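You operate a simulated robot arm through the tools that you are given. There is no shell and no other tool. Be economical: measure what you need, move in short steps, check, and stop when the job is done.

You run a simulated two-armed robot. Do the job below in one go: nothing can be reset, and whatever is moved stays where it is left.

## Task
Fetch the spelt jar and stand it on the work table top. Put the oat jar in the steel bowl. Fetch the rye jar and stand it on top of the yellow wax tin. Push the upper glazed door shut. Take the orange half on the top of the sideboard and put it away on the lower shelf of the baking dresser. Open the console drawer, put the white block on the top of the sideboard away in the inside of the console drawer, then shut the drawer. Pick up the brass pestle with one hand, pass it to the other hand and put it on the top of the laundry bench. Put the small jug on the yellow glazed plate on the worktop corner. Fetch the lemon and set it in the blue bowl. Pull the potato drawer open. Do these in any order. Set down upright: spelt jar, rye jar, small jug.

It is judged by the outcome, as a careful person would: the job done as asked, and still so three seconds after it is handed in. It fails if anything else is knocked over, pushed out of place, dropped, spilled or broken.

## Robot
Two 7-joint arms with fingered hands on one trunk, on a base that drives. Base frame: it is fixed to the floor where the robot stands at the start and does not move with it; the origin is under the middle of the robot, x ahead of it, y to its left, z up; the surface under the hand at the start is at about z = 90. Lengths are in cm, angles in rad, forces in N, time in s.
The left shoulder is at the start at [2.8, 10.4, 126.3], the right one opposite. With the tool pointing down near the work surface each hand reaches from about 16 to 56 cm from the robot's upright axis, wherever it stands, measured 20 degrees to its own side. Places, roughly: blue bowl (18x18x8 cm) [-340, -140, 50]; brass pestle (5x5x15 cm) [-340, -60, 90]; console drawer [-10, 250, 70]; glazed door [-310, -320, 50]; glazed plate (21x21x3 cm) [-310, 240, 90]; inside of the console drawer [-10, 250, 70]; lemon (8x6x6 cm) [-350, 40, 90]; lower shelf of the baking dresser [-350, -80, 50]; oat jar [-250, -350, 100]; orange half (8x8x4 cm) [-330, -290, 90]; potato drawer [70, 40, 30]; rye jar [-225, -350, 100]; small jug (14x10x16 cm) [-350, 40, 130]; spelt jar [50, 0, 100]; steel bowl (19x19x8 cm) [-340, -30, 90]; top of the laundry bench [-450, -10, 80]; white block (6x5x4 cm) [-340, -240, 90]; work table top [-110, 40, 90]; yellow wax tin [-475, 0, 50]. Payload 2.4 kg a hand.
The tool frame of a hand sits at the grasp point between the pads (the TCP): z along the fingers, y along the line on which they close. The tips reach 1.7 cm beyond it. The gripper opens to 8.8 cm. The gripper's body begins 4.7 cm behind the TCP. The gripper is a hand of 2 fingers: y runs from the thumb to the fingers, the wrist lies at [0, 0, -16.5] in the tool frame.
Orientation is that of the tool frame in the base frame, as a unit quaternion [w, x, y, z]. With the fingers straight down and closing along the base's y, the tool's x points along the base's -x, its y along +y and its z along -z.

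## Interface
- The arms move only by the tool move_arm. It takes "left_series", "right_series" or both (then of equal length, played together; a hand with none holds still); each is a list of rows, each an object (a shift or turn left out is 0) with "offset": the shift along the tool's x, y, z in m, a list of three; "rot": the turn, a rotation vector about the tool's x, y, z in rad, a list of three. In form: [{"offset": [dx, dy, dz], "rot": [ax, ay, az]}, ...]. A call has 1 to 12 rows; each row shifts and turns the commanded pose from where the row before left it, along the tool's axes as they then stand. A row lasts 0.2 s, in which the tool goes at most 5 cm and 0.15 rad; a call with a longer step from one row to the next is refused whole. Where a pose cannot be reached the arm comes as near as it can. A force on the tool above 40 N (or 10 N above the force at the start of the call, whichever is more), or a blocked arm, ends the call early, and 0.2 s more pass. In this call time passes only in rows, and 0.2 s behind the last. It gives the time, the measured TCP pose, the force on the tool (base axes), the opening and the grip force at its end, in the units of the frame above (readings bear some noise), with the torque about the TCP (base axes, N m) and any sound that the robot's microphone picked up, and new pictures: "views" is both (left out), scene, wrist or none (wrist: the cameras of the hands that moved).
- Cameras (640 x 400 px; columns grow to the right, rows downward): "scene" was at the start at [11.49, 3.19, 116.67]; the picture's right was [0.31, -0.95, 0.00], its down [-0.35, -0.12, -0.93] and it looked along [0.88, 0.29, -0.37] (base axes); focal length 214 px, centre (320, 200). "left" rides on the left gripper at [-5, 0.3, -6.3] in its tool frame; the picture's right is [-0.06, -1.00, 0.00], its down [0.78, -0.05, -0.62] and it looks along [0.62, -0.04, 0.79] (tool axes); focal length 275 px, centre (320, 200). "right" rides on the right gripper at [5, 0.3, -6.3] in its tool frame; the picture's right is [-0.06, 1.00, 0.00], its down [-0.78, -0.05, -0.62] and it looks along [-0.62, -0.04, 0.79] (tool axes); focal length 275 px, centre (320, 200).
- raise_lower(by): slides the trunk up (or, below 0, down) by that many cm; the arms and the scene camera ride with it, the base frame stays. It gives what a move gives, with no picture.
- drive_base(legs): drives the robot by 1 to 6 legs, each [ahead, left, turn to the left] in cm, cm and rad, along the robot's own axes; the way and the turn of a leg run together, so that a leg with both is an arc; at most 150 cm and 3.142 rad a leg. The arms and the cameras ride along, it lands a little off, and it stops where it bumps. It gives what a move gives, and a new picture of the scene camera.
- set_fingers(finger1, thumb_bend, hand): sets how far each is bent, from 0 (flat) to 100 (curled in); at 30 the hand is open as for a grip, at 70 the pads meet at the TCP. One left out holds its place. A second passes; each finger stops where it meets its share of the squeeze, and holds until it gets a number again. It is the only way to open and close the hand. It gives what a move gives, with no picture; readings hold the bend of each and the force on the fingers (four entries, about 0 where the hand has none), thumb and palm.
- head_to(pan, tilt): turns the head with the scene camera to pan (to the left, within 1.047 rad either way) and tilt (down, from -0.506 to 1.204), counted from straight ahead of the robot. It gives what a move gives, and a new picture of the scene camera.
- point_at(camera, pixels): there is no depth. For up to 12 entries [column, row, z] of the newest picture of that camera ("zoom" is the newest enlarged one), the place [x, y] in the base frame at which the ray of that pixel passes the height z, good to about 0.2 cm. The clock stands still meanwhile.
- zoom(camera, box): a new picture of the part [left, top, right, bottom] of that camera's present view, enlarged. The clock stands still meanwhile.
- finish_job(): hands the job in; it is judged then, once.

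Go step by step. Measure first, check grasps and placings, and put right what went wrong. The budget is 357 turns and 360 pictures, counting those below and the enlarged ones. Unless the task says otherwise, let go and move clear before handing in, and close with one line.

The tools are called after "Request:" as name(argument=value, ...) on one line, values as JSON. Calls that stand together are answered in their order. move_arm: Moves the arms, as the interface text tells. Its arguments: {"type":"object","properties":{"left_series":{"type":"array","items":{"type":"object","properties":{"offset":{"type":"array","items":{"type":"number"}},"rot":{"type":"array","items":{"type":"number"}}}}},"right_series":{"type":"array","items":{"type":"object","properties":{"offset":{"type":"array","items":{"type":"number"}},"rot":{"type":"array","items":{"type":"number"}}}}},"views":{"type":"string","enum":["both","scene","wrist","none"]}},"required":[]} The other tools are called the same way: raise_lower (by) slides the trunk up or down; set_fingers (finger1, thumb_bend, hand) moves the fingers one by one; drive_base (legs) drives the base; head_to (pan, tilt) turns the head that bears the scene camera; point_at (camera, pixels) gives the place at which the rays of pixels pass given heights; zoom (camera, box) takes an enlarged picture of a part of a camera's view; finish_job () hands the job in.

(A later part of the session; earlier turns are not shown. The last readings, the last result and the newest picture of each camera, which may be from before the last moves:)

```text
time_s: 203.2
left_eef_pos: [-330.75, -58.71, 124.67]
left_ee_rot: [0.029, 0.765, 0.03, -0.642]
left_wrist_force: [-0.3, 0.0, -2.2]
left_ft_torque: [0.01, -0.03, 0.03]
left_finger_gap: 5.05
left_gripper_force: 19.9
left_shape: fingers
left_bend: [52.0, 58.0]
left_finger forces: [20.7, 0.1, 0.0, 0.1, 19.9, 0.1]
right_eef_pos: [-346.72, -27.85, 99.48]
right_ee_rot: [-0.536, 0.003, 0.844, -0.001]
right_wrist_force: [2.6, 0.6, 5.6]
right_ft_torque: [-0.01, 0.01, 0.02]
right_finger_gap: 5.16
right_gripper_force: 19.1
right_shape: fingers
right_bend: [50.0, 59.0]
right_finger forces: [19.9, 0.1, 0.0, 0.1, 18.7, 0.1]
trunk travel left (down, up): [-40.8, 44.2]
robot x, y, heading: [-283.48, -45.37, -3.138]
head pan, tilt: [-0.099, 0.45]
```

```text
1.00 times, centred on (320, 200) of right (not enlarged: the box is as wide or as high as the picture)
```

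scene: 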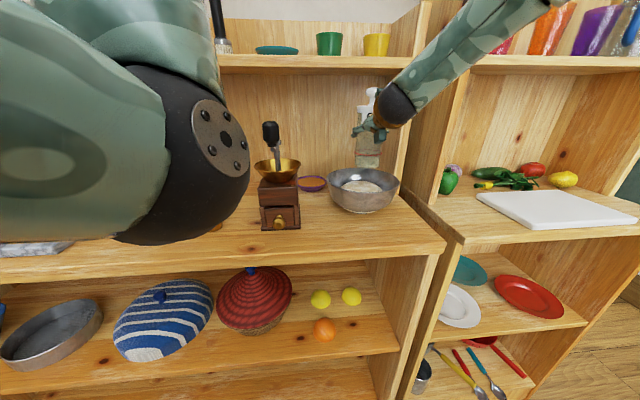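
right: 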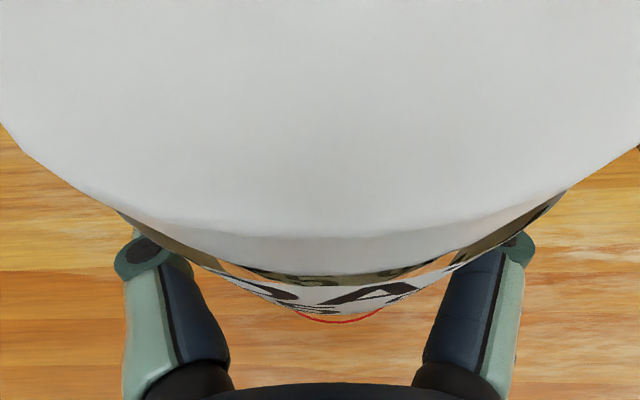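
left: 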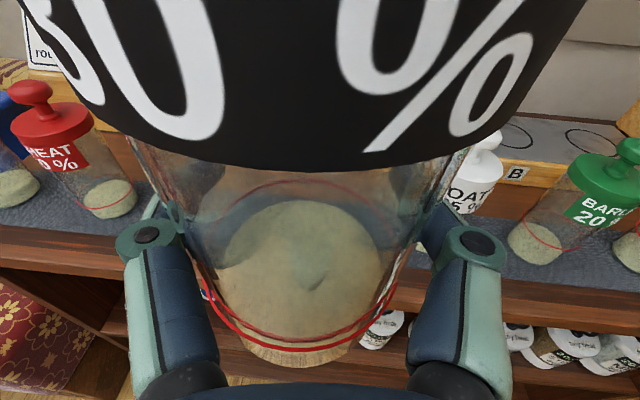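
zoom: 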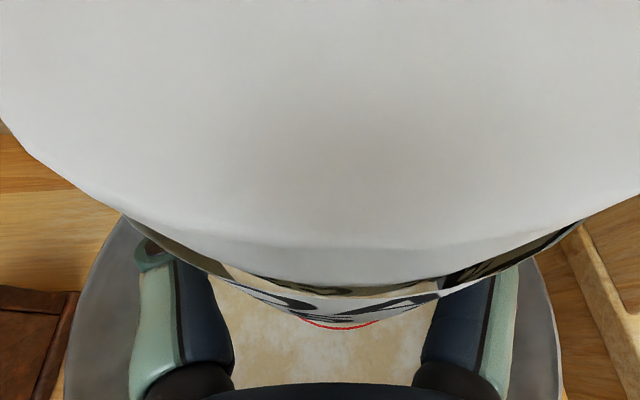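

The jar is resting on a dough disc in the bowl and pressing it down is lifting the bowl; ease up about 1 cm and check.

Request:
raise_lower(by=1.0)

Request:
zoom(camera="scene", box=[310, 130, 400, 195])

```text
time_s: 203.7
left_eef_pos: [-330.81, -58.83, 125.58]
left_ee_rot: [0.028, 0.766, 0.029, -0.641]
left_wrist_force: [0.2, 0.3, -3.2]
left_ft_torque: [0.02, 0.01, 0.02]
left_finger_gap: 5.02
left_gripper_force: 20.1
left_shape: fingers
left_bend: [52.0, 58.0]
left_finger forces: [20.6, 0.0, 0.1, 0.1, 19.9, 0.0]
right_eef_pos: [-346.7, -27.81, 100.39]
right_ee_rot: [-0.534, 0.002, 0.845, -0.002]
right_wrist_force: [1.1, 0.5, 0.8]
right_ft_torque: [-0.05, 0.0, 0.01]
right_finger_gap: 5.16
right_gripper_force: 19.7
right_shape: fingers
right_bend: [50.0, 59.0]
right_finger forces: [20.1, 0.0, 0.0, 0.1, 19.1, 0.1]
trunk travel left (down, up): [-41.8, 43.2]
robot x, y, heading: [-283.77, -45.37, -3.14]
head pan, tilt: [-0.099, 0.45]
```

```text
6.15 times, centred on (355, 162) of scene
```

zoom: 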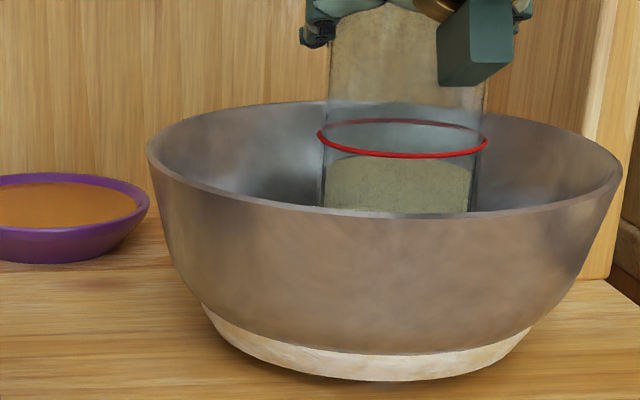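

Request:
raise_lower(by=0.3)

Request:
set_fingers(hand="right", finger1=45, thumb_bend=48)

Request:
zoom(camera="scene", box=[290, 70, 430, 200])

```text
time_s: 204.2
left_eef_pos: [-330.88, -58.81, 125.97]
left_ee_rot: [0.028, 0.766, 0.029, -0.641]
left_wrist_force: [-0.2, 0.9, -2.8]
left_ft_torque: [0.01, -0.02, 0.0]
left_finger_gap: 5.03
left_gripper_force: 20.7
left_shape: fingers
left_bend: [52.0, 58.0]
left_finger forces: [20.6, 0.0, 0.1, 0.0, 20.0, 0.0]
right_eef_pos: [-346.95, -27.88, 100.78]
right_ee_rot: [-0.535, 0.003, 0.845, -0.001]
right_wrist_force: [0.3, -1.2, -0.4]
right_ft_torque: [-0.04, -0.01, -0.01]
right_finger_gap: 5.18
right_gripper_force: 19.8
right_shape: fingers
right_bend: [50.0, 59.0]
right_finger forces: [20.1, 0.1, 0.0, 0.0, 19.3, 0.0]
trunk travel left (down, up): [-42.1, 42.9]
robot x, y, heading: [-283.82, -44.93, -3.141]
head pan, tilt: [-0.099, 0.45]
```

```text
time_s: 205.2
left_eef_pos: [-330.86, -58.66, 125.98]
left_ee_rot: [0.029, 0.765, 0.03, -0.642]
left_wrist_force: [-1.0, 0.6, -2.6]
left_ft_torque: [-0.01, -0.02, 0.01]
left_finger_gap: 5.06
left_gripper_force: 20.0
left_shape: fingers
left_bend: [52.0, 58.0]
left_finger forces: [20.6, 0.0, 0.0, 0.1, 19.9, 0.0]
right_eef_pos: [-346.83, -27.84, 100.59]
right_ee_rot: [-0.534, 0.002, 0.845, -0.002]
right_wrist_force: [0.1, 0.7, -1.2]
right_ft_torque: [-0.03, 0.01, -0.02]
right_finger_gap: 5.73
right_gripper_force: 3.0
right_shape: fingers
right_bend: [42.0, 46.0]
right_finger forces: [3.5, 0.0, 0.1, 0.0, 3.0, 0.0]
trunk travel left (down, up): [-42.1, 42.9]
robot x, y, heading: [-283.56, -44.7, -3.136]
head pan, tilt: [-0.099, 0.45]
```

```text
3.08 times, centred on (360, 135) of scene
```

zoom: 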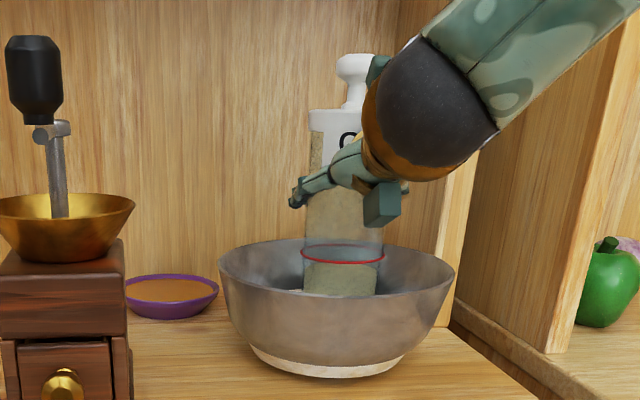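

Loosened to 3 N; jar still upright. Open fully and retreat along the tool axis.

Request:
set_fingers(hand="right", finger1=30, thumb_bend=30)

Request:
zoom(camera="scene", box=[290, 70, 430, 200])

```text
time_s: 206.2
left_eef_pos: [-330.76, -58.68, 125.9]
left_ee_rot: [0.029, 0.766, 0.03, -0.641]
left_wrist_force: [1.1, -0.1, -3.7]
left_ft_torque: [0.01, 0.0, 0.01]
left_finger_gap: 5.01
left_gripper_force: 20.3
left_shape: fingers
left_bend: [52.0, 58.0]
left_finger forces: [20.7, 0.0, 0.0, 0.0, 19.9, 0.1]
right_eef_pos: [-346.82, -27.86, 100.69]
right_ee_rot: [-0.535, 0.002, 0.845, -0.001]
right_wrist_force: [-0.2, -0.6, -0.5]
right_ft_torque: [0.02, 0.0, 0.03]
right_finger_gap: 8.33
right_gripper_force: 0.0
right_shape: fingers
right_bend: [30.0, 30.0]
right_finger forces: [0.0, 0.0, 0.0, 0.1, 0.0, 0.1]
trunk travel left (down, up): [-42.1, 42.9]
robot x, y, heading: [-283.61, -45.0, -3.141]
head pan, tilt: [-0.099, 0.45]
```

```text
3.08 times, centred on (360, 135) of scene
```

zoom: 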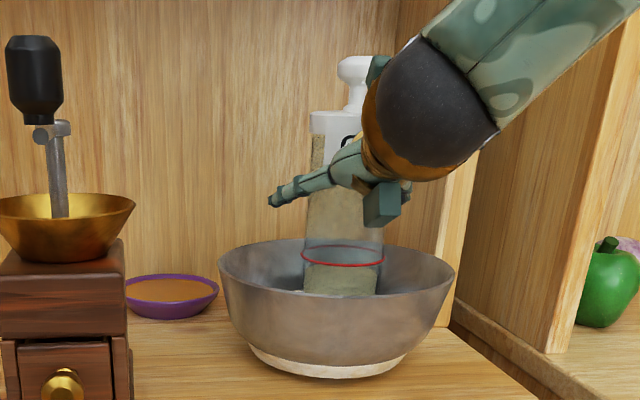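

Request:
move_arm(right_series=[{"offset": [0, 0, -0.03]}, {"offset": [0, 0, -0.04]}, {"offset": [0, 0, -0.04]}, {"offset": [0, 0, -0.04]}], views="scene")

Request:
zoom(camera="scene", box=[250, 70, 450, 220])

```text
time_s: 207.2
left_eef_pos: [-330.86, -58.75, 125.94]
left_ee_rot: [0.028, 0.766, 0.029, -0.642]
left_wrist_force: [0.3, 0.2, -2.8]
left_ft_torque: [-0.01, 0.0, 0.0]
left_finger_gap: 5.03
left_gripper_force: 20.5
left_shape: fingers
left_bend: [52.0, 58.0]
left_finger forces: [20.6, 0.0, 0.1, 0.0, 19.9, 0.0]
right_eef_pos: [-333.15, -27.77, 107.36]
right_ee_rot: [-0.535, 0.002, 0.845, -0.001]
right_wrist_force: [-0.4, -0.1, 0.4]
right_ft_torque: [-0.01, -0.02, 0.01]
right_finger_gap: 8.36
right_gripper_force: 0.0
right_shape: fingers
right_bend: [30.0, 30.0]
right_finger forces: [0.1, 0.0, 0.0, 0.0, 0.0, 0.0]
trunk travel left (down, up): [-42.1, 42.9]
robot x, y, heading: [-283.94, -44.82, -3.138]
head pan, tilt: [-0.099, 0.45]
```

scene: 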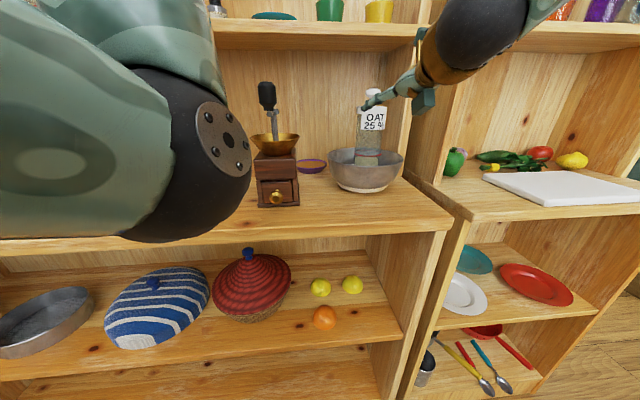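

```text
2.67 times, centred on (350, 145) of scene
```

zoom: 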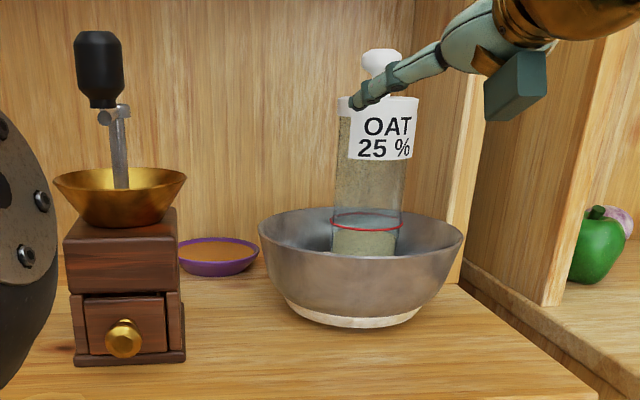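

Oat jar is in the bowl. Now the rye: back off and move toward the doorway on the right to find the laundry room.

Request:
drive_base(legs=[[-55, 0, 0], [0, -130, 0]])

Request:
head_to(pan=-0.1, tilt=0.3)

```text
time_s: 216.6
left_eef_pos: [-274.85, 73.23, 126.03]
left_ee_rot: [0.022, 0.766, 0.022, -0.643]
left_wrist_force: [0.4, -0.2, -2.2]
left_ft_torque: [0.02, -0.01, 0.03]
left_finger_gap: 5.03
left_gripper_force: 19.6
left_shape: fingers
left_bend: [52.0, 58.0]
left_finger forces: [20.5, 0.0, 0.0, 0.0, 19.8, 0.0]
right_eef_pos: [-276.78, 104.11, 107.28]
right_ee_rot: [-0.535, 0.011, 0.845, 0.004]
right_wrist_force: [0.3, 0.6, -0.7]
right_ft_torque: [0.0, 0.01, -0.04]
right_finger_gap: 8.33
right_gripper_force: 0.0
right_shape: fingers
right_bend: [30.0, 30.0]
right_finger forces: [0.0, 0.1, 0.0, 0.1, 0.1, 0.0]
trunk travel left (down, up): [-42.1, 42.9]
robot x, y, heading: [-227.28, 85.82, 3.127]
head pan, tilt: [-0.099, 0.45]
```

scene: 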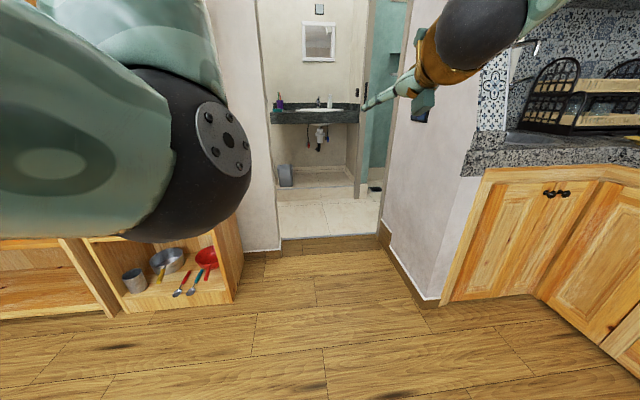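

```text
time_s: 217.3
left_eef_pos: [-274.89, 73.32, 125.92]
left_ee_rot: [0.022, 0.766, 0.022, -0.642]
left_wrist_force: [-0.3, -0.2, -2.7]
left_ft_torque: [0.03, -0.01, -0.05]
left_finger_gap: 5.04
left_gripper_force: 20.1
left_shape: fingers
left_bend: [52.0, 58.0]
left_finger forces: [20.5, 0.0, 0.0, 0.0, 19.8, 0.1]
right_eef_pos: [-276.86, 104.27, 107.25]
right_ee_rot: [-0.536, 0.011, 0.844, 0.004]
right_wrist_force: [0.2, -0.4, -0.3]
right_ft_torque: [-0.01, -0.01, 0.01]
right_finger_gap: 8.35
right_gripper_force: 0.0
right_shape: fingers
right_bend: [30.0, 30.0]
right_finger forces: [0.1, 0.0, 0.0, 0.1, 0.0, 0.0]
trunk travel left (down, up): [-42.1, 42.9]
robot x, y, heading: [-227.65, 86.01, 3.129]
head pan, tilt: [-0.099, 0.3]
```

scene: 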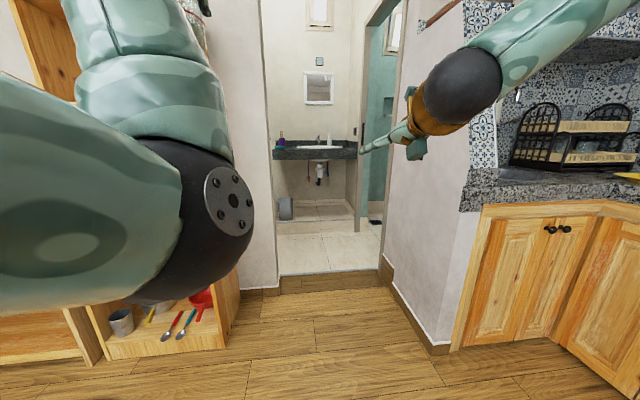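

Request:
point_at(camera="scene", pixels=[[278, 275, 0], [380, 270, 0], [260, 290, 0], [385, 285, 0], [430, 350, 0], [290, 220, 0], [355, 220, 0], [240, 300, 0]])

Request:
zoom(camera="scene", box=[240, 20, 420, 300])

```text
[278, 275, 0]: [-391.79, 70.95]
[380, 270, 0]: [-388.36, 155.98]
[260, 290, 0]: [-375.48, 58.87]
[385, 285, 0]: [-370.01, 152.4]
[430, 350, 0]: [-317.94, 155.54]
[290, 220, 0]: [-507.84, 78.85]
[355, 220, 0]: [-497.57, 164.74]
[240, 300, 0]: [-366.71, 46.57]
```

```text
1.43 times, centred on (330, 160) of scene
```

zoom: 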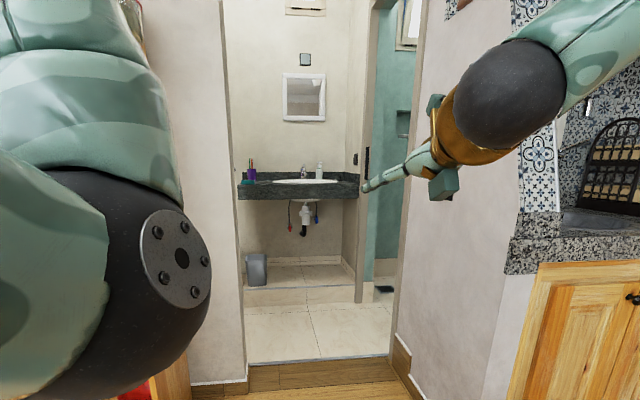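

Doorway spans y≈65–155. Centre on it and drive through, then turn left toward the laundry bench.

Request:
drive_base(legs=[[0, -25, 0.013], [100, 0, 0]])

```text
time_s: 223.9
left_eef_pos: [-374.43, 98.21, 125.82]
left_ee_rot: [0.026, 0.766, 0.027, -0.642]
left_wrist_force: [0.8, -0.8, -1.7]
left_ft_torque: [0.01, 0.03, 0.0]
left_finger_gap: 5.02
left_gripper_force: 19.6
left_shape: fingers
left_bend: [52.0, 58.0]
left_finger forces: [20.5, 0.0, 0.0, 0.1, 19.9, 0.1]
right_eef_pos: [-376.46, 129.07, 107.2]
right_ee_rot: [-0.535, 0.006, 0.845, 0.001]
right_wrist_force: [-0.2, -0.1, -0.3]
right_ft_torque: [-0.02, 0.01, 0.0]
right_finger_gap: 8.34
right_gripper_force: 0.0
right_shape: fingers
right_bend: [30.0, 30.0]
right_finger forces: [0.0, 0.1, 0.0, 0.0, 0.1, 0.0]
trunk travel left (down, up): [-42.1, 42.9]
robot x, y, heading: [-327.23, 111.36, 3.135]
head pan, tilt: [-0.099, 0.3]
```

scene: 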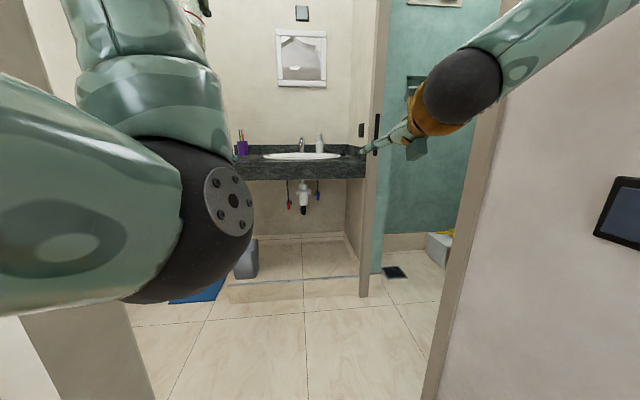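

Request:
head_to(pan=0.6, tilt=0.5)

Request:
head_to(pan=-0.5, tilt=0.6)

```text
time_s: 224.9
left_eef_pos: [-374.37, 98.07, 125.96]
left_ee_rot: [0.027, 0.766, 0.026, -0.642]
left_wrist_force: [-0.3, 0.2, -3.0]
left_ft_torque: [0.01, -0.03, 0.05]
left_finger_gap: 5.06
left_gripper_force: 19.8
left_shape: fingers
left_bend: [52.0, 58.0]
left_finger forces: [20.6, 0.0, 0.0, 0.1, 19.8, 0.1]
right_eef_pos: [-376.52, 129.13, 107.2]
right_ee_rot: [-0.535, 0.005, 0.845, 0.001]
right_wrist_force: [-0.2, 0.8, -0.6]
right_ft_torque: [-0.01, -0.04, 0.02]
right_finger_gap: 8.32
right_gripper_force: 0.0
right_shape: fingers
right_bend: [30.0, 30.0]
right_finger forces: [0.1, 0.0, 0.0, 0.1, 0.1, 0.0]
trunk travel left (down, up): [-42.1, 42.9]
robot x, y, heading: [-326.97, 111.83, 3.135]
head pan, tilt: [0.6, 0.499]
```

scene: 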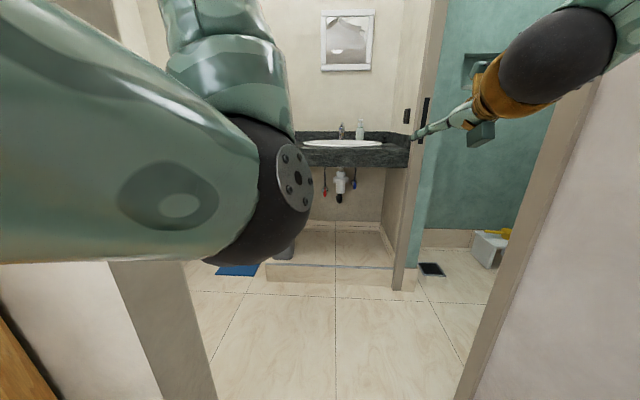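

```text
time_s: 226.3
left_eef_pos: [-374.32, 98.18, 125.95]
left_ee_rot: [0.025, 0.766, 0.026, -0.642]
left_wrist_force: [0.5, -0.5, -2.9]
left_ft_torque: [0.01, 0.0, 0.0]
left_finger_gap: 5.05
left_gripper_force: 19.9
left_shape: fingers
left_bend: [52.0, 59.0]
left_finger forces: [20.5, 0.0, 0.0, 0.0, 19.8, 0.0]
right_eef_pos: [-376.6, 129.13, 107.2]
right_ee_rot: [-0.535, 0.005, 0.845, 0.0]
right_wrist_force: [-0.1, -0.9, -0.1]
right_ft_torque: [0.01, 0.0, -0.02]
right_finger_gap: 8.38
right_gripper_force: 0.0
right_shape: fingers
right_bend: [30.0, 30.0]
right_finger forces: [0.0, 0.0, 0.0, 0.0, 0.0, 0.1]
trunk travel left (down, up): [-42.1, 42.9]
robot x, y, heading: [-327.21, 111.74, 3.137]
head pan, tilt: [-0.499, 0.6]
```

scene: 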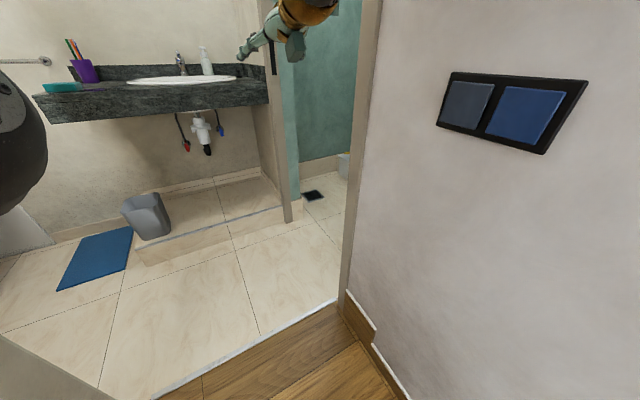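

Request:
point_at(camera="scene", pixels=[[343, 300, 0], [380, 360, 0], [335, 300, 0], [110, 395, 0], [160, 390, 0], [60, 290, 0], [135, 245, 0], [290, 205, 0]])

```text
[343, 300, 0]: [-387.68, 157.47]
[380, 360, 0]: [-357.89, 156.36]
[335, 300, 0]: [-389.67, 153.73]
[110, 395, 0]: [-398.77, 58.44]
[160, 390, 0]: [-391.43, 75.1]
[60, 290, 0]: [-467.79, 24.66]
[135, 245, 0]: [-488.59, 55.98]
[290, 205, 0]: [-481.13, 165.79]
```

Opening y≈64–154; robot centred at 111. Go in with care.

Request:
drive_base(legs=[[60, 2, 0]])

```text
time_s: 229.3
left_eef_pos: [-426.29, 95.53, 125.21]
left_ee_rot: [0.021, 0.752, 0.048, -0.657]
left_wrist_force: [-1.3, 0.4, -2.9]
left_ft_torque: [-0.02, -0.01, 0.03]
left_finger_gap: 5.08
left_gripper_force: 20.0
left_shape: fingers
left_bend: [53.0, 59.0]
left_finger forces: [20.0, 0.0, 0.0, 0.0, 19.7, 0.0]
right_eef_pos: [-427.29, 124.58, 105.03]
right_ee_rot: [-0.511, -0.029, 0.858, -0.036]
right_wrist_force: [0.4, -1.4, -0.9]
right_ft_torque: [0.02, -0.02, -0.05]
right_finger_gap: 8.38
right_gripper_force: 0.0
right_shape: fingers
right_bend: [30.0, 30.0]
right_finger forces: [0.1, 0.0, 0.1, 0.0, 0.0, 0.0]
trunk travel left (down, up): [-42.1, 42.9]
robot x, y, heading: [-381.54, 110.2, -3.134]
head pan, tilt: [-0.499, 0.6]
stopped in leg 1: the robot was blocked; the commanded pose is now the measured one
```

scene: 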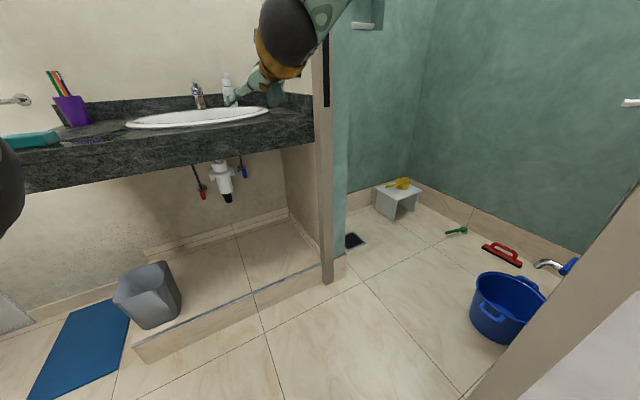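

Blocked: elbows caught the frame. Back out and look at the elbows.

Request:
drive_base(legs=[[-50, 0, 0]])

Request:
head_to(pan=-1.04, tilt=0.6)

Request:
head_to(pan=1.04, tilt=0.6)

```text
time_s: 230.1
left_eef_pos: [-437.14, 93.07, 122.12]
left_ee_rot: [0.022, 0.74, 0.078, -0.668]
left_wrist_force: [0.3, 0.9, -2.0]
left_ft_torque: [0.03, 0.02, -0.01]
left_finger_gap: 5.06
left_gripper_force: 20.1
left_shape: fingers
left_bend: [53.0, 60.0]
left_finger forces: [20.1, 0.0, 0.1, 0.0, 19.1, 0.1]
right_eef_pos: [-431.91, 119.43, 94.35]
right_ee_rot: [-0.389, -0.077, 0.913, -0.097]
right_wrist_force: [-0.5, -0.8, 0.0]
right_ft_torque: [0.02, -0.02, -0.03]
right_finger_gap: 8.4
right_gripper_force: 0.1
right_shape: fingers
right_bend: [30.0, 30.0]
right_finger forces: [0.0, 0.1, 0.0, 0.0, 0.1, 0.0]
trunk travel left (down, up): [-42.1, 42.9]
robot x, y, heading: [-381.62, 110.47, -3.139]
head pan, tilt: [-0.499, 0.6]
stopped in leg 1: the robot was blocked; the commanded pose is now the measured one
```

scene: 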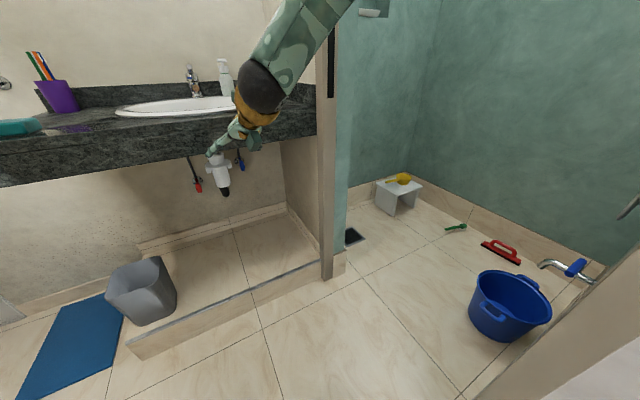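

```text
time_s: 231.0
left_eef_pos: [-436.93, 93.43, 122.31]
left_ee_rot: [0.022, 0.739, 0.077, -0.669]
left_wrist_force: [0.1, 0.2, -3.1]
left_ft_torque: [0.04, -0.01, -0.03]
left_finger_gap: 5.07
left_gripper_force: 19.5
left_shape: fingers
left_bend: [53.0, 60.0]
left_finger forces: [20.1, 0.0, 0.1, 0.1, 19.3, 0.1]
right_eef_pos: [-431.78, 119.59, 94.48]
right_ee_rot: [-0.389, -0.077, 0.913, -0.097]
right_wrist_force: [-0.9, 0.2, 0.0]
right_ft_torque: [-0.04, -0.01, 0.02]
right_finger_gap: 8.4
right_gripper_force: 0.1
right_shape: fingers
right_bend: [30.0, 30.0]
right_finger forces: [0.0, 0.0, 0.0, 0.1, 0.0, 0.1]
trunk travel left (down, up): [-42.1, 42.9]
robot x, y, heading: [-381.3, 110.43, -3.135]
head pan, tilt: [-1.04, 0.6]
```

scene: 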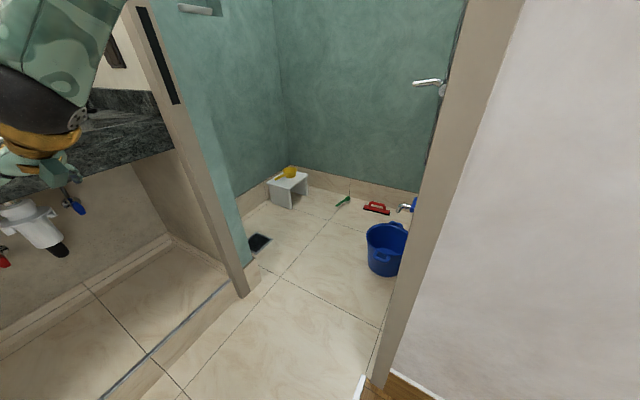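

```text
time_s: 233.0
left_eef_pos: [-436.86, 93.37, 122.16]
left_ee_rot: [0.023, 0.739, 0.078, -0.669]
left_wrist_force: [-0.5, 0.5, -2.4]
left_ft_torque: [0.02, 0.03, -0.05]
left_finger_gap: 5.07
left_gripper_force: 19.7
left_shape: fingers
left_bend: [53.0, 60.0]
left_finger forces: [20.0, 0.0, 0.0, 0.1, 19.3, 0.1]
right_eef_pos: [-431.75, 119.69, 94.51]
right_ee_rot: [-0.39, -0.076, 0.912, -0.097]
right_wrist_force: [-0.9, 0.3, -1.2]
right_ft_torque: [-0.05, 0.01, 0.0]
right_finger_gap: 8.38
right_gripper_force: 0.0
right_shape: fingers
right_bend: [30.0, 30.0]
right_finger forces: [0.0, 0.0, 0.0, 0.0, 0.0, 0.0]
trunk travel left (down, up): [-42.1, 42.9]
robot x, y, heading: [-381.59, 110.33, -3.138]
head pan, tilt: [1.04, 0.6]
```

scene: 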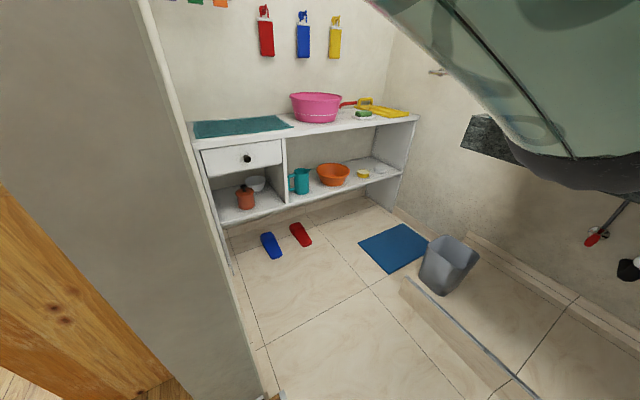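

Both elbows are wedged in the frame. Stretch the arms forward to draw the elbows in.

Request:
move_arm(left_series=[{"offset": [0, -0.01, 0.02]}, {"offset": [0, -0.01, 0.02]}, {"offset": [0, -0.01, 0.02]}, {"offset": [0, -0.01, 0.02]}], right_series=[{"offset": [0.0177, 0, 0.0177]}, {"offset": [0.0177, 0, 0.0177]}, {"offset": [0.0177, 0, 0.0177]}, {"offset": [0.0177, 0, 0.0177]}], views="scene")

```text
time_s: 233.3
left_eef_pos: [-440.38, 91.91, 122.58]
left_ee_rot: [0.028, 0.719, 0.095, -0.688]
left_wrist_force: [-0.7, -0.3, -2.8]
left_ft_torque: [0.04, 0.02, -0.01]
left_finger_gap: 5.08
left_gripper_force: 20.0
left_shape: fingers
left_bend: [53.0, 60.0]
left_finger forces: [20.3, 0.0, 0.0, 0.0, 19.1, 0.0]
right_eef_pos: [-432.63, 116.71, 91.0]
right_ee_rot: [-0.342, -0.094, 0.927, -0.123]
right_wrist_force: [0.3, 0.5, -0.4]
right_ft_torque: [-0.01, 0.0, -0.02]
right_finger_gap: 8.38
right_gripper_force: 0.0
right_shape: fingers
right_bend: [30.0, 30.0]
right_finger forces: [0.1, 0.0, 0.0, 0.0, 0.0, 0.0]
trunk travel left (down, up): [-42.1, 42.9]
robot x, y, heading: [-381.18, 110.54, -3.14]
head pan, tilt: [1.04, 0.6]
stopped in row 1 (left hand): the arm was blocked; the commanded pose is now the measured one
```

scene: 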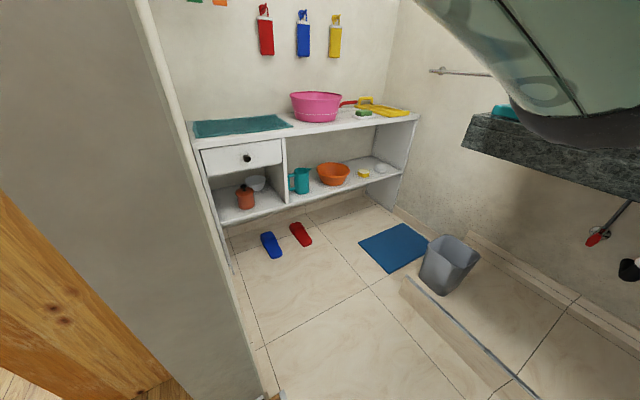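

Request:
move_arm(right_series=[{"offset": [0.02, 0, 0.02]}, {"offset": [0.02, 0, 0.02]}, {"offset": [0.02, 0, 0.02]}], views="none")

Request:
head_to(pan=-1.04, tilt=0.1)

Request:
head_to(pan=1.04, tilt=0.1)

```text
time_s: 233.7
left_eef_pos: [-442.18, 90.0, 123.78]
left_ee_rot: [-0.031, -0.693, -0.112, 0.712]
left_wrist_force: [-0.3, -0.9, -3.1]
left_ft_torque: [0.08, 0.0, -0.06]
left_finger_gap: 5.08
left_gripper_force: 19.4
left_shape: fingers
left_bend: [53.0, 60.0]
left_finger forces: [20.5, 0.0, 0.1, 0.0, 18.9, 0.0]
right_eef_pos: [-432.79, 108.75, 90.2]
right_ee_rot: [-0.311, -0.082, 0.923, -0.212]
right_wrist_force: [0.1, -0.3, -0.4]
right_ft_torque: [0.04, 0.02, 0.01]
right_finger_gap: 8.4
right_gripper_force: 0.0
right_shape: fingers
right_bend: [30.0, 30.0]
right_finger forces: [0.0, 0.0, 0.0, 0.1, 0.0, 0.0]
trunk travel left (down, up): [-42.1, 42.9]
robot x, y, heading: [-381.47, 110.11, -3.141]
head pan, tilt: [1.04, 0.6]
stopped in row 1 (left hand): the arm was blocked; the commanded pose is now the measured one
```

```text
time_s: 235.7
left_eef_pos: [-441.92, 90.84, 124.07]
left_ee_rot: [-0.031, -0.693, -0.108, 0.712]
left_wrist_force: [0.6, 0.1, -3.4]
left_ft_torque: [0.02, 0.05, -0.02]
left_finger_gap: 5.07
left_gripper_force: 19.5
left_shape: fingers
left_bend: [53.0, 60.0]
left_finger forces: [20.2, 0.0, 0.1, 0.0, 19.2, 0.0]
right_eef_pos: [-432.84, 109.45, 90.5]
right_ee_rot: [-0.314, -0.082, 0.922, -0.211]
right_wrist_force: [-0.3, 0.6, 0.0]
right_ft_torque: [0.0, -0.05, 0.0]
right_finger_gap: 8.4
right_gripper_force: 0.1
right_shape: fingers
right_bend: [30.0, 30.0]
right_finger forces: [0.1, 0.1, 0.1, 0.0, 0.0, 0.1]
trunk travel left (down, up): [-42.1, 42.9]
robot x, y, heading: [-381.8, 110.52, -3.141]
head pan, tilt: [-1.04, 0.099]
```

scene: 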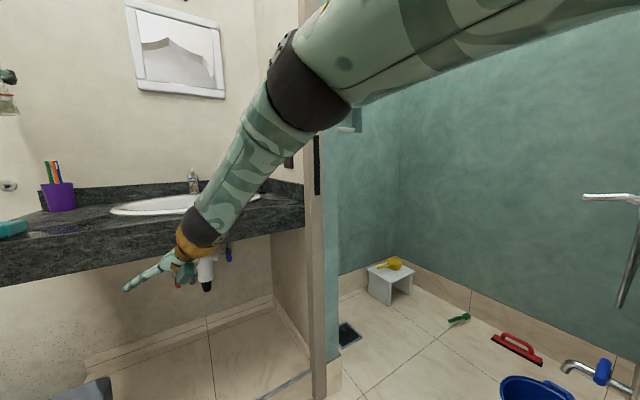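

```text
time_s: 237.7
left_eef_pos: [-441.91, 90.76, 123.99]
left_ee_rot: [-0.031, -0.692, -0.11, 0.712]
left_wrist_force: [0.1, -0.8, -3.2]
left_ft_torque: [0.05, 0.0, 0.0]
left_finger_gap: 5.08
left_gripper_force: 20.1
left_shape: fingers
left_bend: [53.0, 60.0]
left_finger forces: [20.2, 0.1, 0.1, 0.1, 19.2, 0.1]
right_eef_pos: [-432.83, 109.39, 90.49]
right_ee_rot: [-0.313, -0.082, 0.922, -0.212]
right_wrist_force: [0.4, 0.9, -0.3]
right_ft_torque: [-0.01, 0.0, 0.01]
right_finger_gap: 8.41
right_gripper_force: 0.0
right_shape: fingers
right_bend: [30.0, 30.0]
right_finger forces: [0.0, 0.0, 0.0, 0.0, 0.0, 0.0]
trunk travel left (down, up): [-42.1, 42.9]
robot x, y, heading: [-381.19, 110.58, -3.141]
head pan, tilt: [1.04, 0.099]
```

scene: 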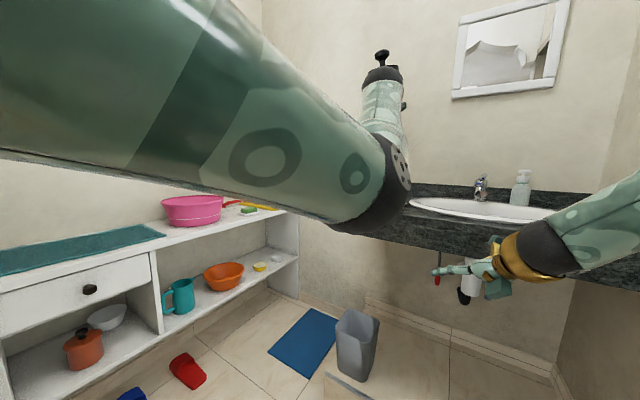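

Reversing pushed the arms forward, so the elbows are already past the frame. Try continuing forward.

Request:
drive_base(legs=[[12, 0, 0]])

```text
time_s: 238.4
left_eef_pos: [-444.99, 86.25, 128.39]
left_ee_rot: [-0.046, -0.621, -0.146, 0.768]
left_wrist_force: [-0.9, -0.7, -2.6]
left_ft_torque: [0.02, 0.03, -0.01]
left_finger_gap: 5.07
left_gripper_force: 19.3
left_shape: fingers
left_bend: [53.0, 60.0]
left_finger forces: [20.5, 0.0, 0.0, 0.0, 19.0, 0.0]
right_eef_pos: [-429.27, 95.29, 90.79]
right_ee_rot: [-0.208, -0.034, 0.894, -0.396]
right_wrist_force: [-0.8, -1.4, -0.1]
right_ft_torque: [0.02, -0.02, -0.02]
right_finger_gap: 8.39
right_gripper_force: 0.1
right_shape: fingers
right_bend: [30.0, 30.0]
right_finger forces: [0.0, 0.1, 0.0, 0.1, 0.0, 0.0]
trunk travel left (down, up): [-42.1, 42.9]
robot x, y, heading: [-381.78, 110.41, -3.138]
head pan, tilt: [1.04, 0.099]
stopped in leg 1: the robot was blocked; the commanded pose is now the measured one
```

scene: 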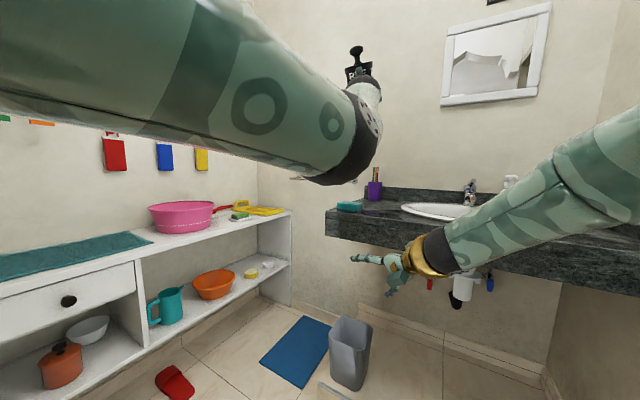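

The arms are wedging sideways. Straighten the right arm outward-forward (its hand has crossed over, pushing its elbow out).

Request:
move_arm(right_series=[{"offset": [0.022, 0.0208, -0.0233]}, {"offset": [0.022, 0.0208, -0.0233]}, {"offset": [0.022, 0.0208, -0.0233]}, {"offset": [0.022, 0.0208, -0.0233]}, {"offset": [0.022, 0.0208, -0.0233]}, {"offset": [0.022, 0.0208, -0.0233]}], views="none")

```text
time_s: 238.7
left_eef_pos: [-445.62, 84.43, 130.73]
left_ee_rot: [-0.032, -0.583, -0.169, 0.794]
left_wrist_force: [0.7, -1.3, -2.3]
left_ft_torque: [0.06, 0.05, -0.03]
left_finger_gap: 5.03
left_gripper_force: 19.6
left_shape: fingers
left_bend: [53.0, 60.0]
left_finger forces: [20.8, 0.1, 0.0, 0.1, 18.9, 0.0]
right_eef_pos: [-426.15, 94.77, 87.17]
right_ee_rot: [-0.117, -0.014, 0.905, -0.409]
right_wrist_force: [0.2, 0.0, 0.3]
right_ft_torque: [-0.03, 0.03, 0.01]
right_finger_gap: 8.4
right_gripper_force: 0.1
right_shape: fingers
right_bend: [30.0, 30.0]
right_finger forces: [0.0, 0.1, 0.0, 0.0, 0.0, 0.0]
trunk travel left (down, up): [-42.1, 42.9]
robot x, y, heading: [-382.09, 110.78, -3.145]
head pan, tilt: [1.04, 0.099]
stopped in row 1 (left hand): the arm was blocked; the commanded pose is now the measured one
```

Request:
move_arm(left_series=[{"offset": [-0.0146, 0.0045, 0.028]}, {"offset": [-0.0146, 0.0045, 0.028]}, {"offset": [-0.0146, 0.0045, 0.028]}], views="scene")

```text
time_s: 239.0
left_eef_pos: [-447.41, 85.07, 130.2]
left_ee_rot: [0.008, -0.579, -0.167, 0.798]
left_wrist_force: [0.1, -0.2, -2.5]
left_ft_torque: [0.03, 0.03, -0.03]
left_finger_gap: 4.98
left_gripper_force: 18.6
left_shape: fingers
left_bend: [54.0, 60.0]
left_finger forces: [19.4, 0.1, 0.1, 0.0, 17.6, 0.0]
right_eef_pos: [-422.71, 92.34, 85.45]
right_ee_rot: [-0.033, 0.014, 0.894, -0.446]
right_wrist_force: [0.6, 0.0, -0.2]
right_ft_torque: [0.02, 0.01, 0.01]
right_finger_gap: 8.41
right_gripper_force: 0.1
right_shape: fingers
right_bend: [30.0, 30.0]
right_finger forces: [0.0, 0.0, 0.0, 0.0, 0.0, 0.1]
trunk travel left (down, up): [-42.1, 42.9]
robot x, y, heading: [-382.04, 110.29, -3.139]
head pan, tilt: [1.04, 0.099]
stopped in row 1 (left hand): the arm was blocked; the commanded pose is now the measured one
```

scene: 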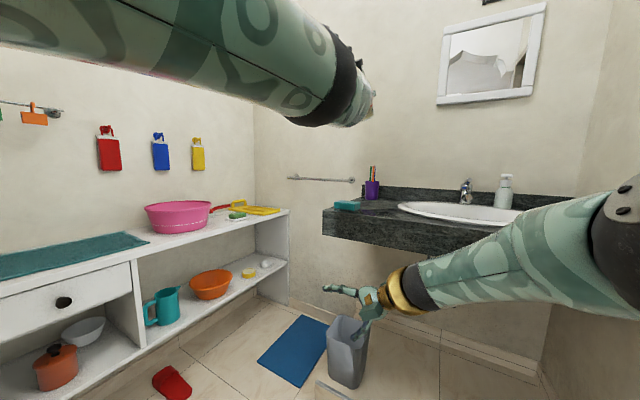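

Request:
drive_base(legs=[[-2, 0, 0]])

Request:
head_to(pan=0, tilt=1.2)

```text
time_s: 239.8
left_eef_pos: [-448.27, 85.6, 123.92]
left_ee_rot: [0.009, -0.611, -0.16, 0.776]
left_wrist_force: [-0.3, -0.5, -3.6]
left_ft_torque: [0.02, 0.01, 0.03]
left_finger_gap: 5.0
left_gripper_force: 19.0
left_shape: fingers
left_bend: [54.0, 60.0]
left_finger forces: [20.7, 0.1, 0.0, 0.1, 19.0, 0.0]
right_eef_pos: [-421.06, 93.39, 84.95]
right_ee_rot: [0.043, 0.051, 0.879, -0.472]
right_wrist_force: [-0.7, -0.1, -0.4]
right_ft_torque: [-0.01, 0.02, -0.01]
right_finger_gap: 8.4
right_gripper_force: 0.0
right_shape: fingers
right_bend: [30.0, 30.0]
right_finger forces: [0.0, 0.1, 0.0, 0.0, 0.0, 0.1]
trunk travel left (down, up): [-42.1, 42.9]
robot x, y, heading: [-382.02, 110.77, -3.144]
head pan, tilt: [1.04, 0.099]
stopped in leg 1: the robot was blocked; the commanded pose is now the measured one
```

scene: 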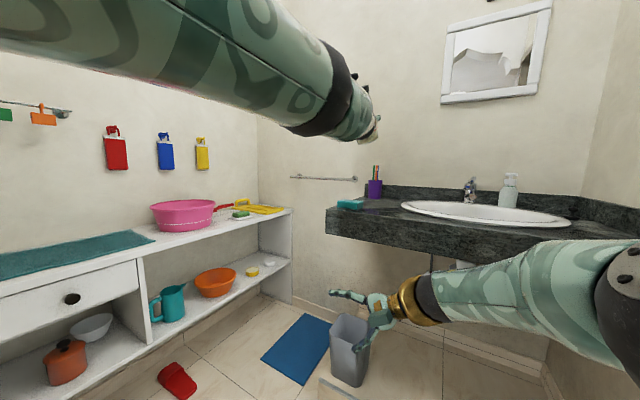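

```text
time_s: 241.1
left_eef_pos: [-448.1, 85.7, 124.02]
left_ee_rot: [0.009, -0.609, -0.16, 0.777]
left_wrist_force: [-0.5, 0.2, -2.6]
left_ft_torque: [0.01, 0.03, -0.01]
left_finger_gap: 4.99
left_gripper_force: 19.8
left_shape: fingers
left_bend: [54.0, 60.0]
left_finger forces: [20.6, 0.0, 0.0, 0.1, 19.0, 0.0]
right_eef_pos: [-420.8, 93.18, 84.82]
right_ee_rot: [0.043, 0.049, 0.879, -0.472]
right_wrist_force: [0.3, 0.9, 0.0]
right_ft_torque: [0.0, -0.02, 0.03]
right_finger_gap: 8.39
right_gripper_force: 0.1
right_shape: fingers
right_bend: [30.0, 30.0]
right_finger forces: [0.0, 0.0, 0.1, 0.0, 0.0, 0.0]
trunk travel left (down, up): [-42.1, 42.9]
robot x, y, heading: [-381.37, 110.35, -3.137]
head pan, tilt: [0.0, 1.201]
```

scene: 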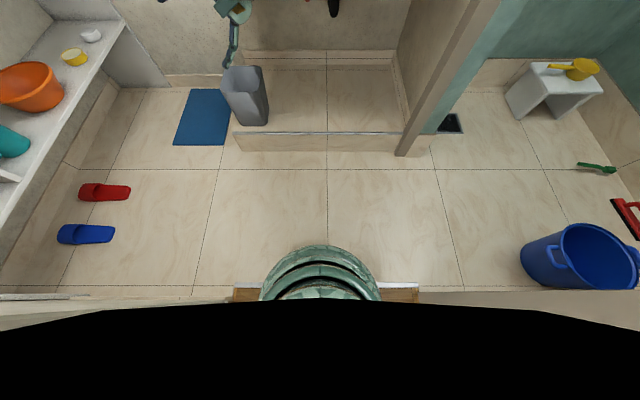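

Request:
point_at(camera="scene", pixels=[[235, 292, 0], [417, 288, 0], [320, 245, 0], [265, 290, 0], [320, 170, 0], [75, 55, 50], [30, 90, 50], [205, 120, 0]])

Request:
head_to(pan=1.04, tilt=1.1)

Request:
head_to(pan=-1.04, tilt=1.1)

```text
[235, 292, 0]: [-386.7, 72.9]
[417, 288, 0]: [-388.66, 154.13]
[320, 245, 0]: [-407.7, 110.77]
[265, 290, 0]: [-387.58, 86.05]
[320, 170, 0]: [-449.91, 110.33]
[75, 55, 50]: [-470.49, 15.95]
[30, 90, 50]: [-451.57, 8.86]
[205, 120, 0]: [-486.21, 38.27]
```

```text
time_s: 242.4
left_eef_pos: [-448.17, 85.59, 124.17]
left_ee_rot: [0.009, -0.61, -0.159, 0.777]
left_wrist_force: [0.3, 0.9, -1.4]
left_ft_torque: [0.01, 0.0, 0.0]
left_finger_gap: 4.99
left_gripper_force: 20.4
left_shape: fingers
left_bend: [54.0, 60.0]
left_finger forces: [20.8, 0.1, 0.0, 0.0, 19.0, 0.1]
right_eef_pos: [-420.93, 93.21, 85.02]
right_ee_rot: [0.043, 0.05, 0.879, -0.472]
right_wrist_force: [-0.7, 0.3, -0.2]
right_ft_torque: [0.0, 0.03, -0.02]
right_finger_gap: 8.37
right_gripper_force: 0.1
right_shape: fingers
right_bend: [30.0, 30.0]
right_finger forces: [0.0, 0.0, 0.0, 0.0, 0.0, 0.0]
trunk travel left (down, up): [-42.1, 42.9]
robot x, y, heading: [-381.48, 110.41, -3.138]
head pan, tilt: [1.04, 1.1]
```

scene: 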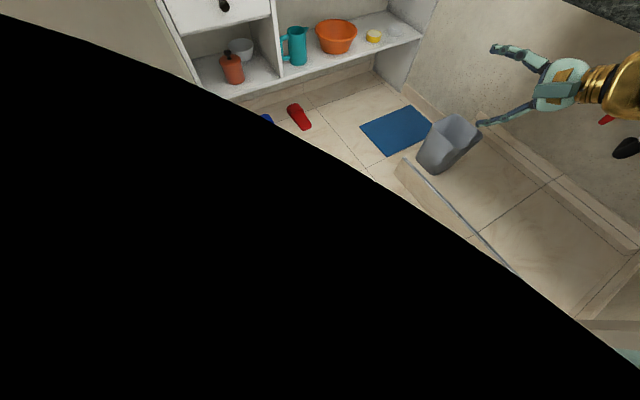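

```text
time_s: 244.4
left_eef_pos: [-448.15, 85.57, 124.08]
left_ee_rot: [0.009, -0.609, -0.16, 0.777]
left_wrist_force: [-0.5, 0.1, -2.5]
left_ft_torque: [0.03, 0.05, 0.01]
left_finger_gap: 5.0
left_gripper_force: 19.7
left_shape: fingers
left_bend: [54.0, 60.0]
left_finger forces: [20.7, 0.0, 0.0, 0.0, 19.0, 0.1]
right_eef_pos: [-421.0, 93.27, 84.93]
right_ee_rot: [0.042, 0.05, 0.879, -0.472]
right_wrist_force: [-0.2, -0.3, -0.1]
right_ft_torque: [0.02, 0.0, -0.04]
right_finger_gap: 8.39
right_gripper_force: 0.1
right_shape: fingers
right_bend: [30.0, 30.0]
right_finger forces: [0.1, 0.1, 0.1, 0.0, 0.0, 0.1]
trunk travel left (down, up): [-42.1, 42.9]
robot x, y, heading: [-381.69, 110.59, -3.139]
head pan, tilt: [-1.04, 1.1]
```

scene: 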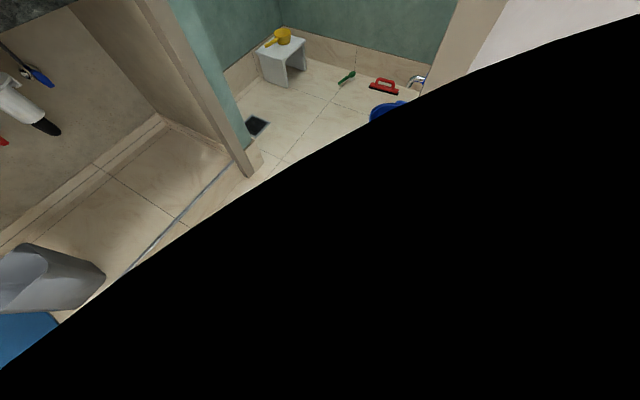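

The opening is y≈73–154 (centre 113.5); I'm 3 cm left of centre. Strafe right slightly.

Request:
drive_base(legs=[[0, -3, 0]])

```text
time_s: 245.2
left_eef_pos: [-448.15, 88.68, 124.27]
left_ee_rot: [0.009, -0.609, -0.16, 0.777]
left_wrist_force: [-0.1, 0.3, -2.4]
left_ft_torque: [0.01, 0.02, -0.02]
left_finger_gap: 5.0
left_gripper_force: 20.4
left_shape: fingers
left_bend: [54.0, 60.0]
left_finger forces: [20.6, 0.0, 0.0, 0.0, 19.0, 0.1]
right_eef_pos: [-420.93, 96.23, 85.03]
right_ee_rot: [0.043, 0.05, 0.879, -0.473]
right_wrist_force: [0.2, -0.1, -0.8]
right_ft_torque: [0.0, -0.02, 0.02]
right_finger_gap: 8.38
right_gripper_force: 0.1
right_shape: fingers
right_bend: [30.0, 30.0]
right_finger forces: [0.2, 0.0, 0.1, 0.0, 0.1, 0.1]
trunk travel left (down, up): [-42.1, 42.9]
robot x, y, heading: [-381.89, 113.24, -3.143]
head pan, tilt: [-1.04, 1.1]
```

scene: 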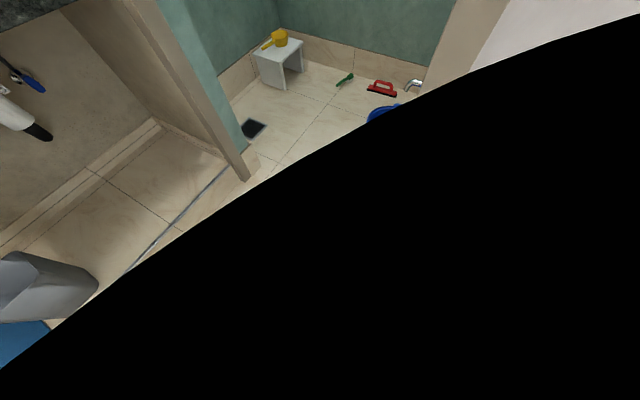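

Free now. Try forward.

Request:
drive_base(legs=[[8, 0, 0]])

```text
time_s: 246.3
left_eef_pos: [-456.5, 88.69, 121.27]
left_ee_rot: [0.008, -0.624, -0.159, 0.765]
left_wrist_force: [-0.2, 0.2, -3.8]
left_ft_torque: [0.01, 0.05, -0.03]
left_finger_gap: 4.98
left_gripper_force: 20.0
left_shape: fingers
left_bend: [54.0, 59.0]
left_finger forces: [20.8, 0.1, 0.0, 0.1, 19.0, 0.1]
right_eef_pos: [-429.43, 97.51, 84.81]
right_ee_rot: [0.057, 0.061, 0.878, -0.472]
right_wrist_force: [-0.1, -0.4, -0.5]
right_ft_torque: [0.02, 0.0, 0.0]
right_finger_gap: 8.4
right_gripper_force: 0.1
right_shape: fingers
right_bend: [30.0, 30.0]
right_finger forces: [0.0, 0.0, 0.0, 0.0, 0.1, 0.0]
trunk travel left (down, up): [-42.1, 42.9]
robot x, y, heading: [-389.57, 113.27, -3.139]
head pan, tilt: [-1.04, 1.1]
```

scene: 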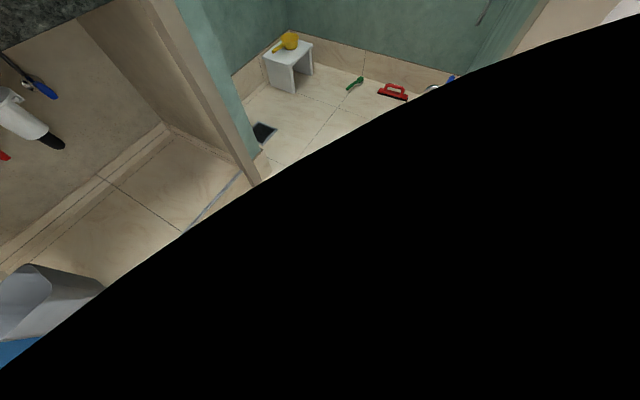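

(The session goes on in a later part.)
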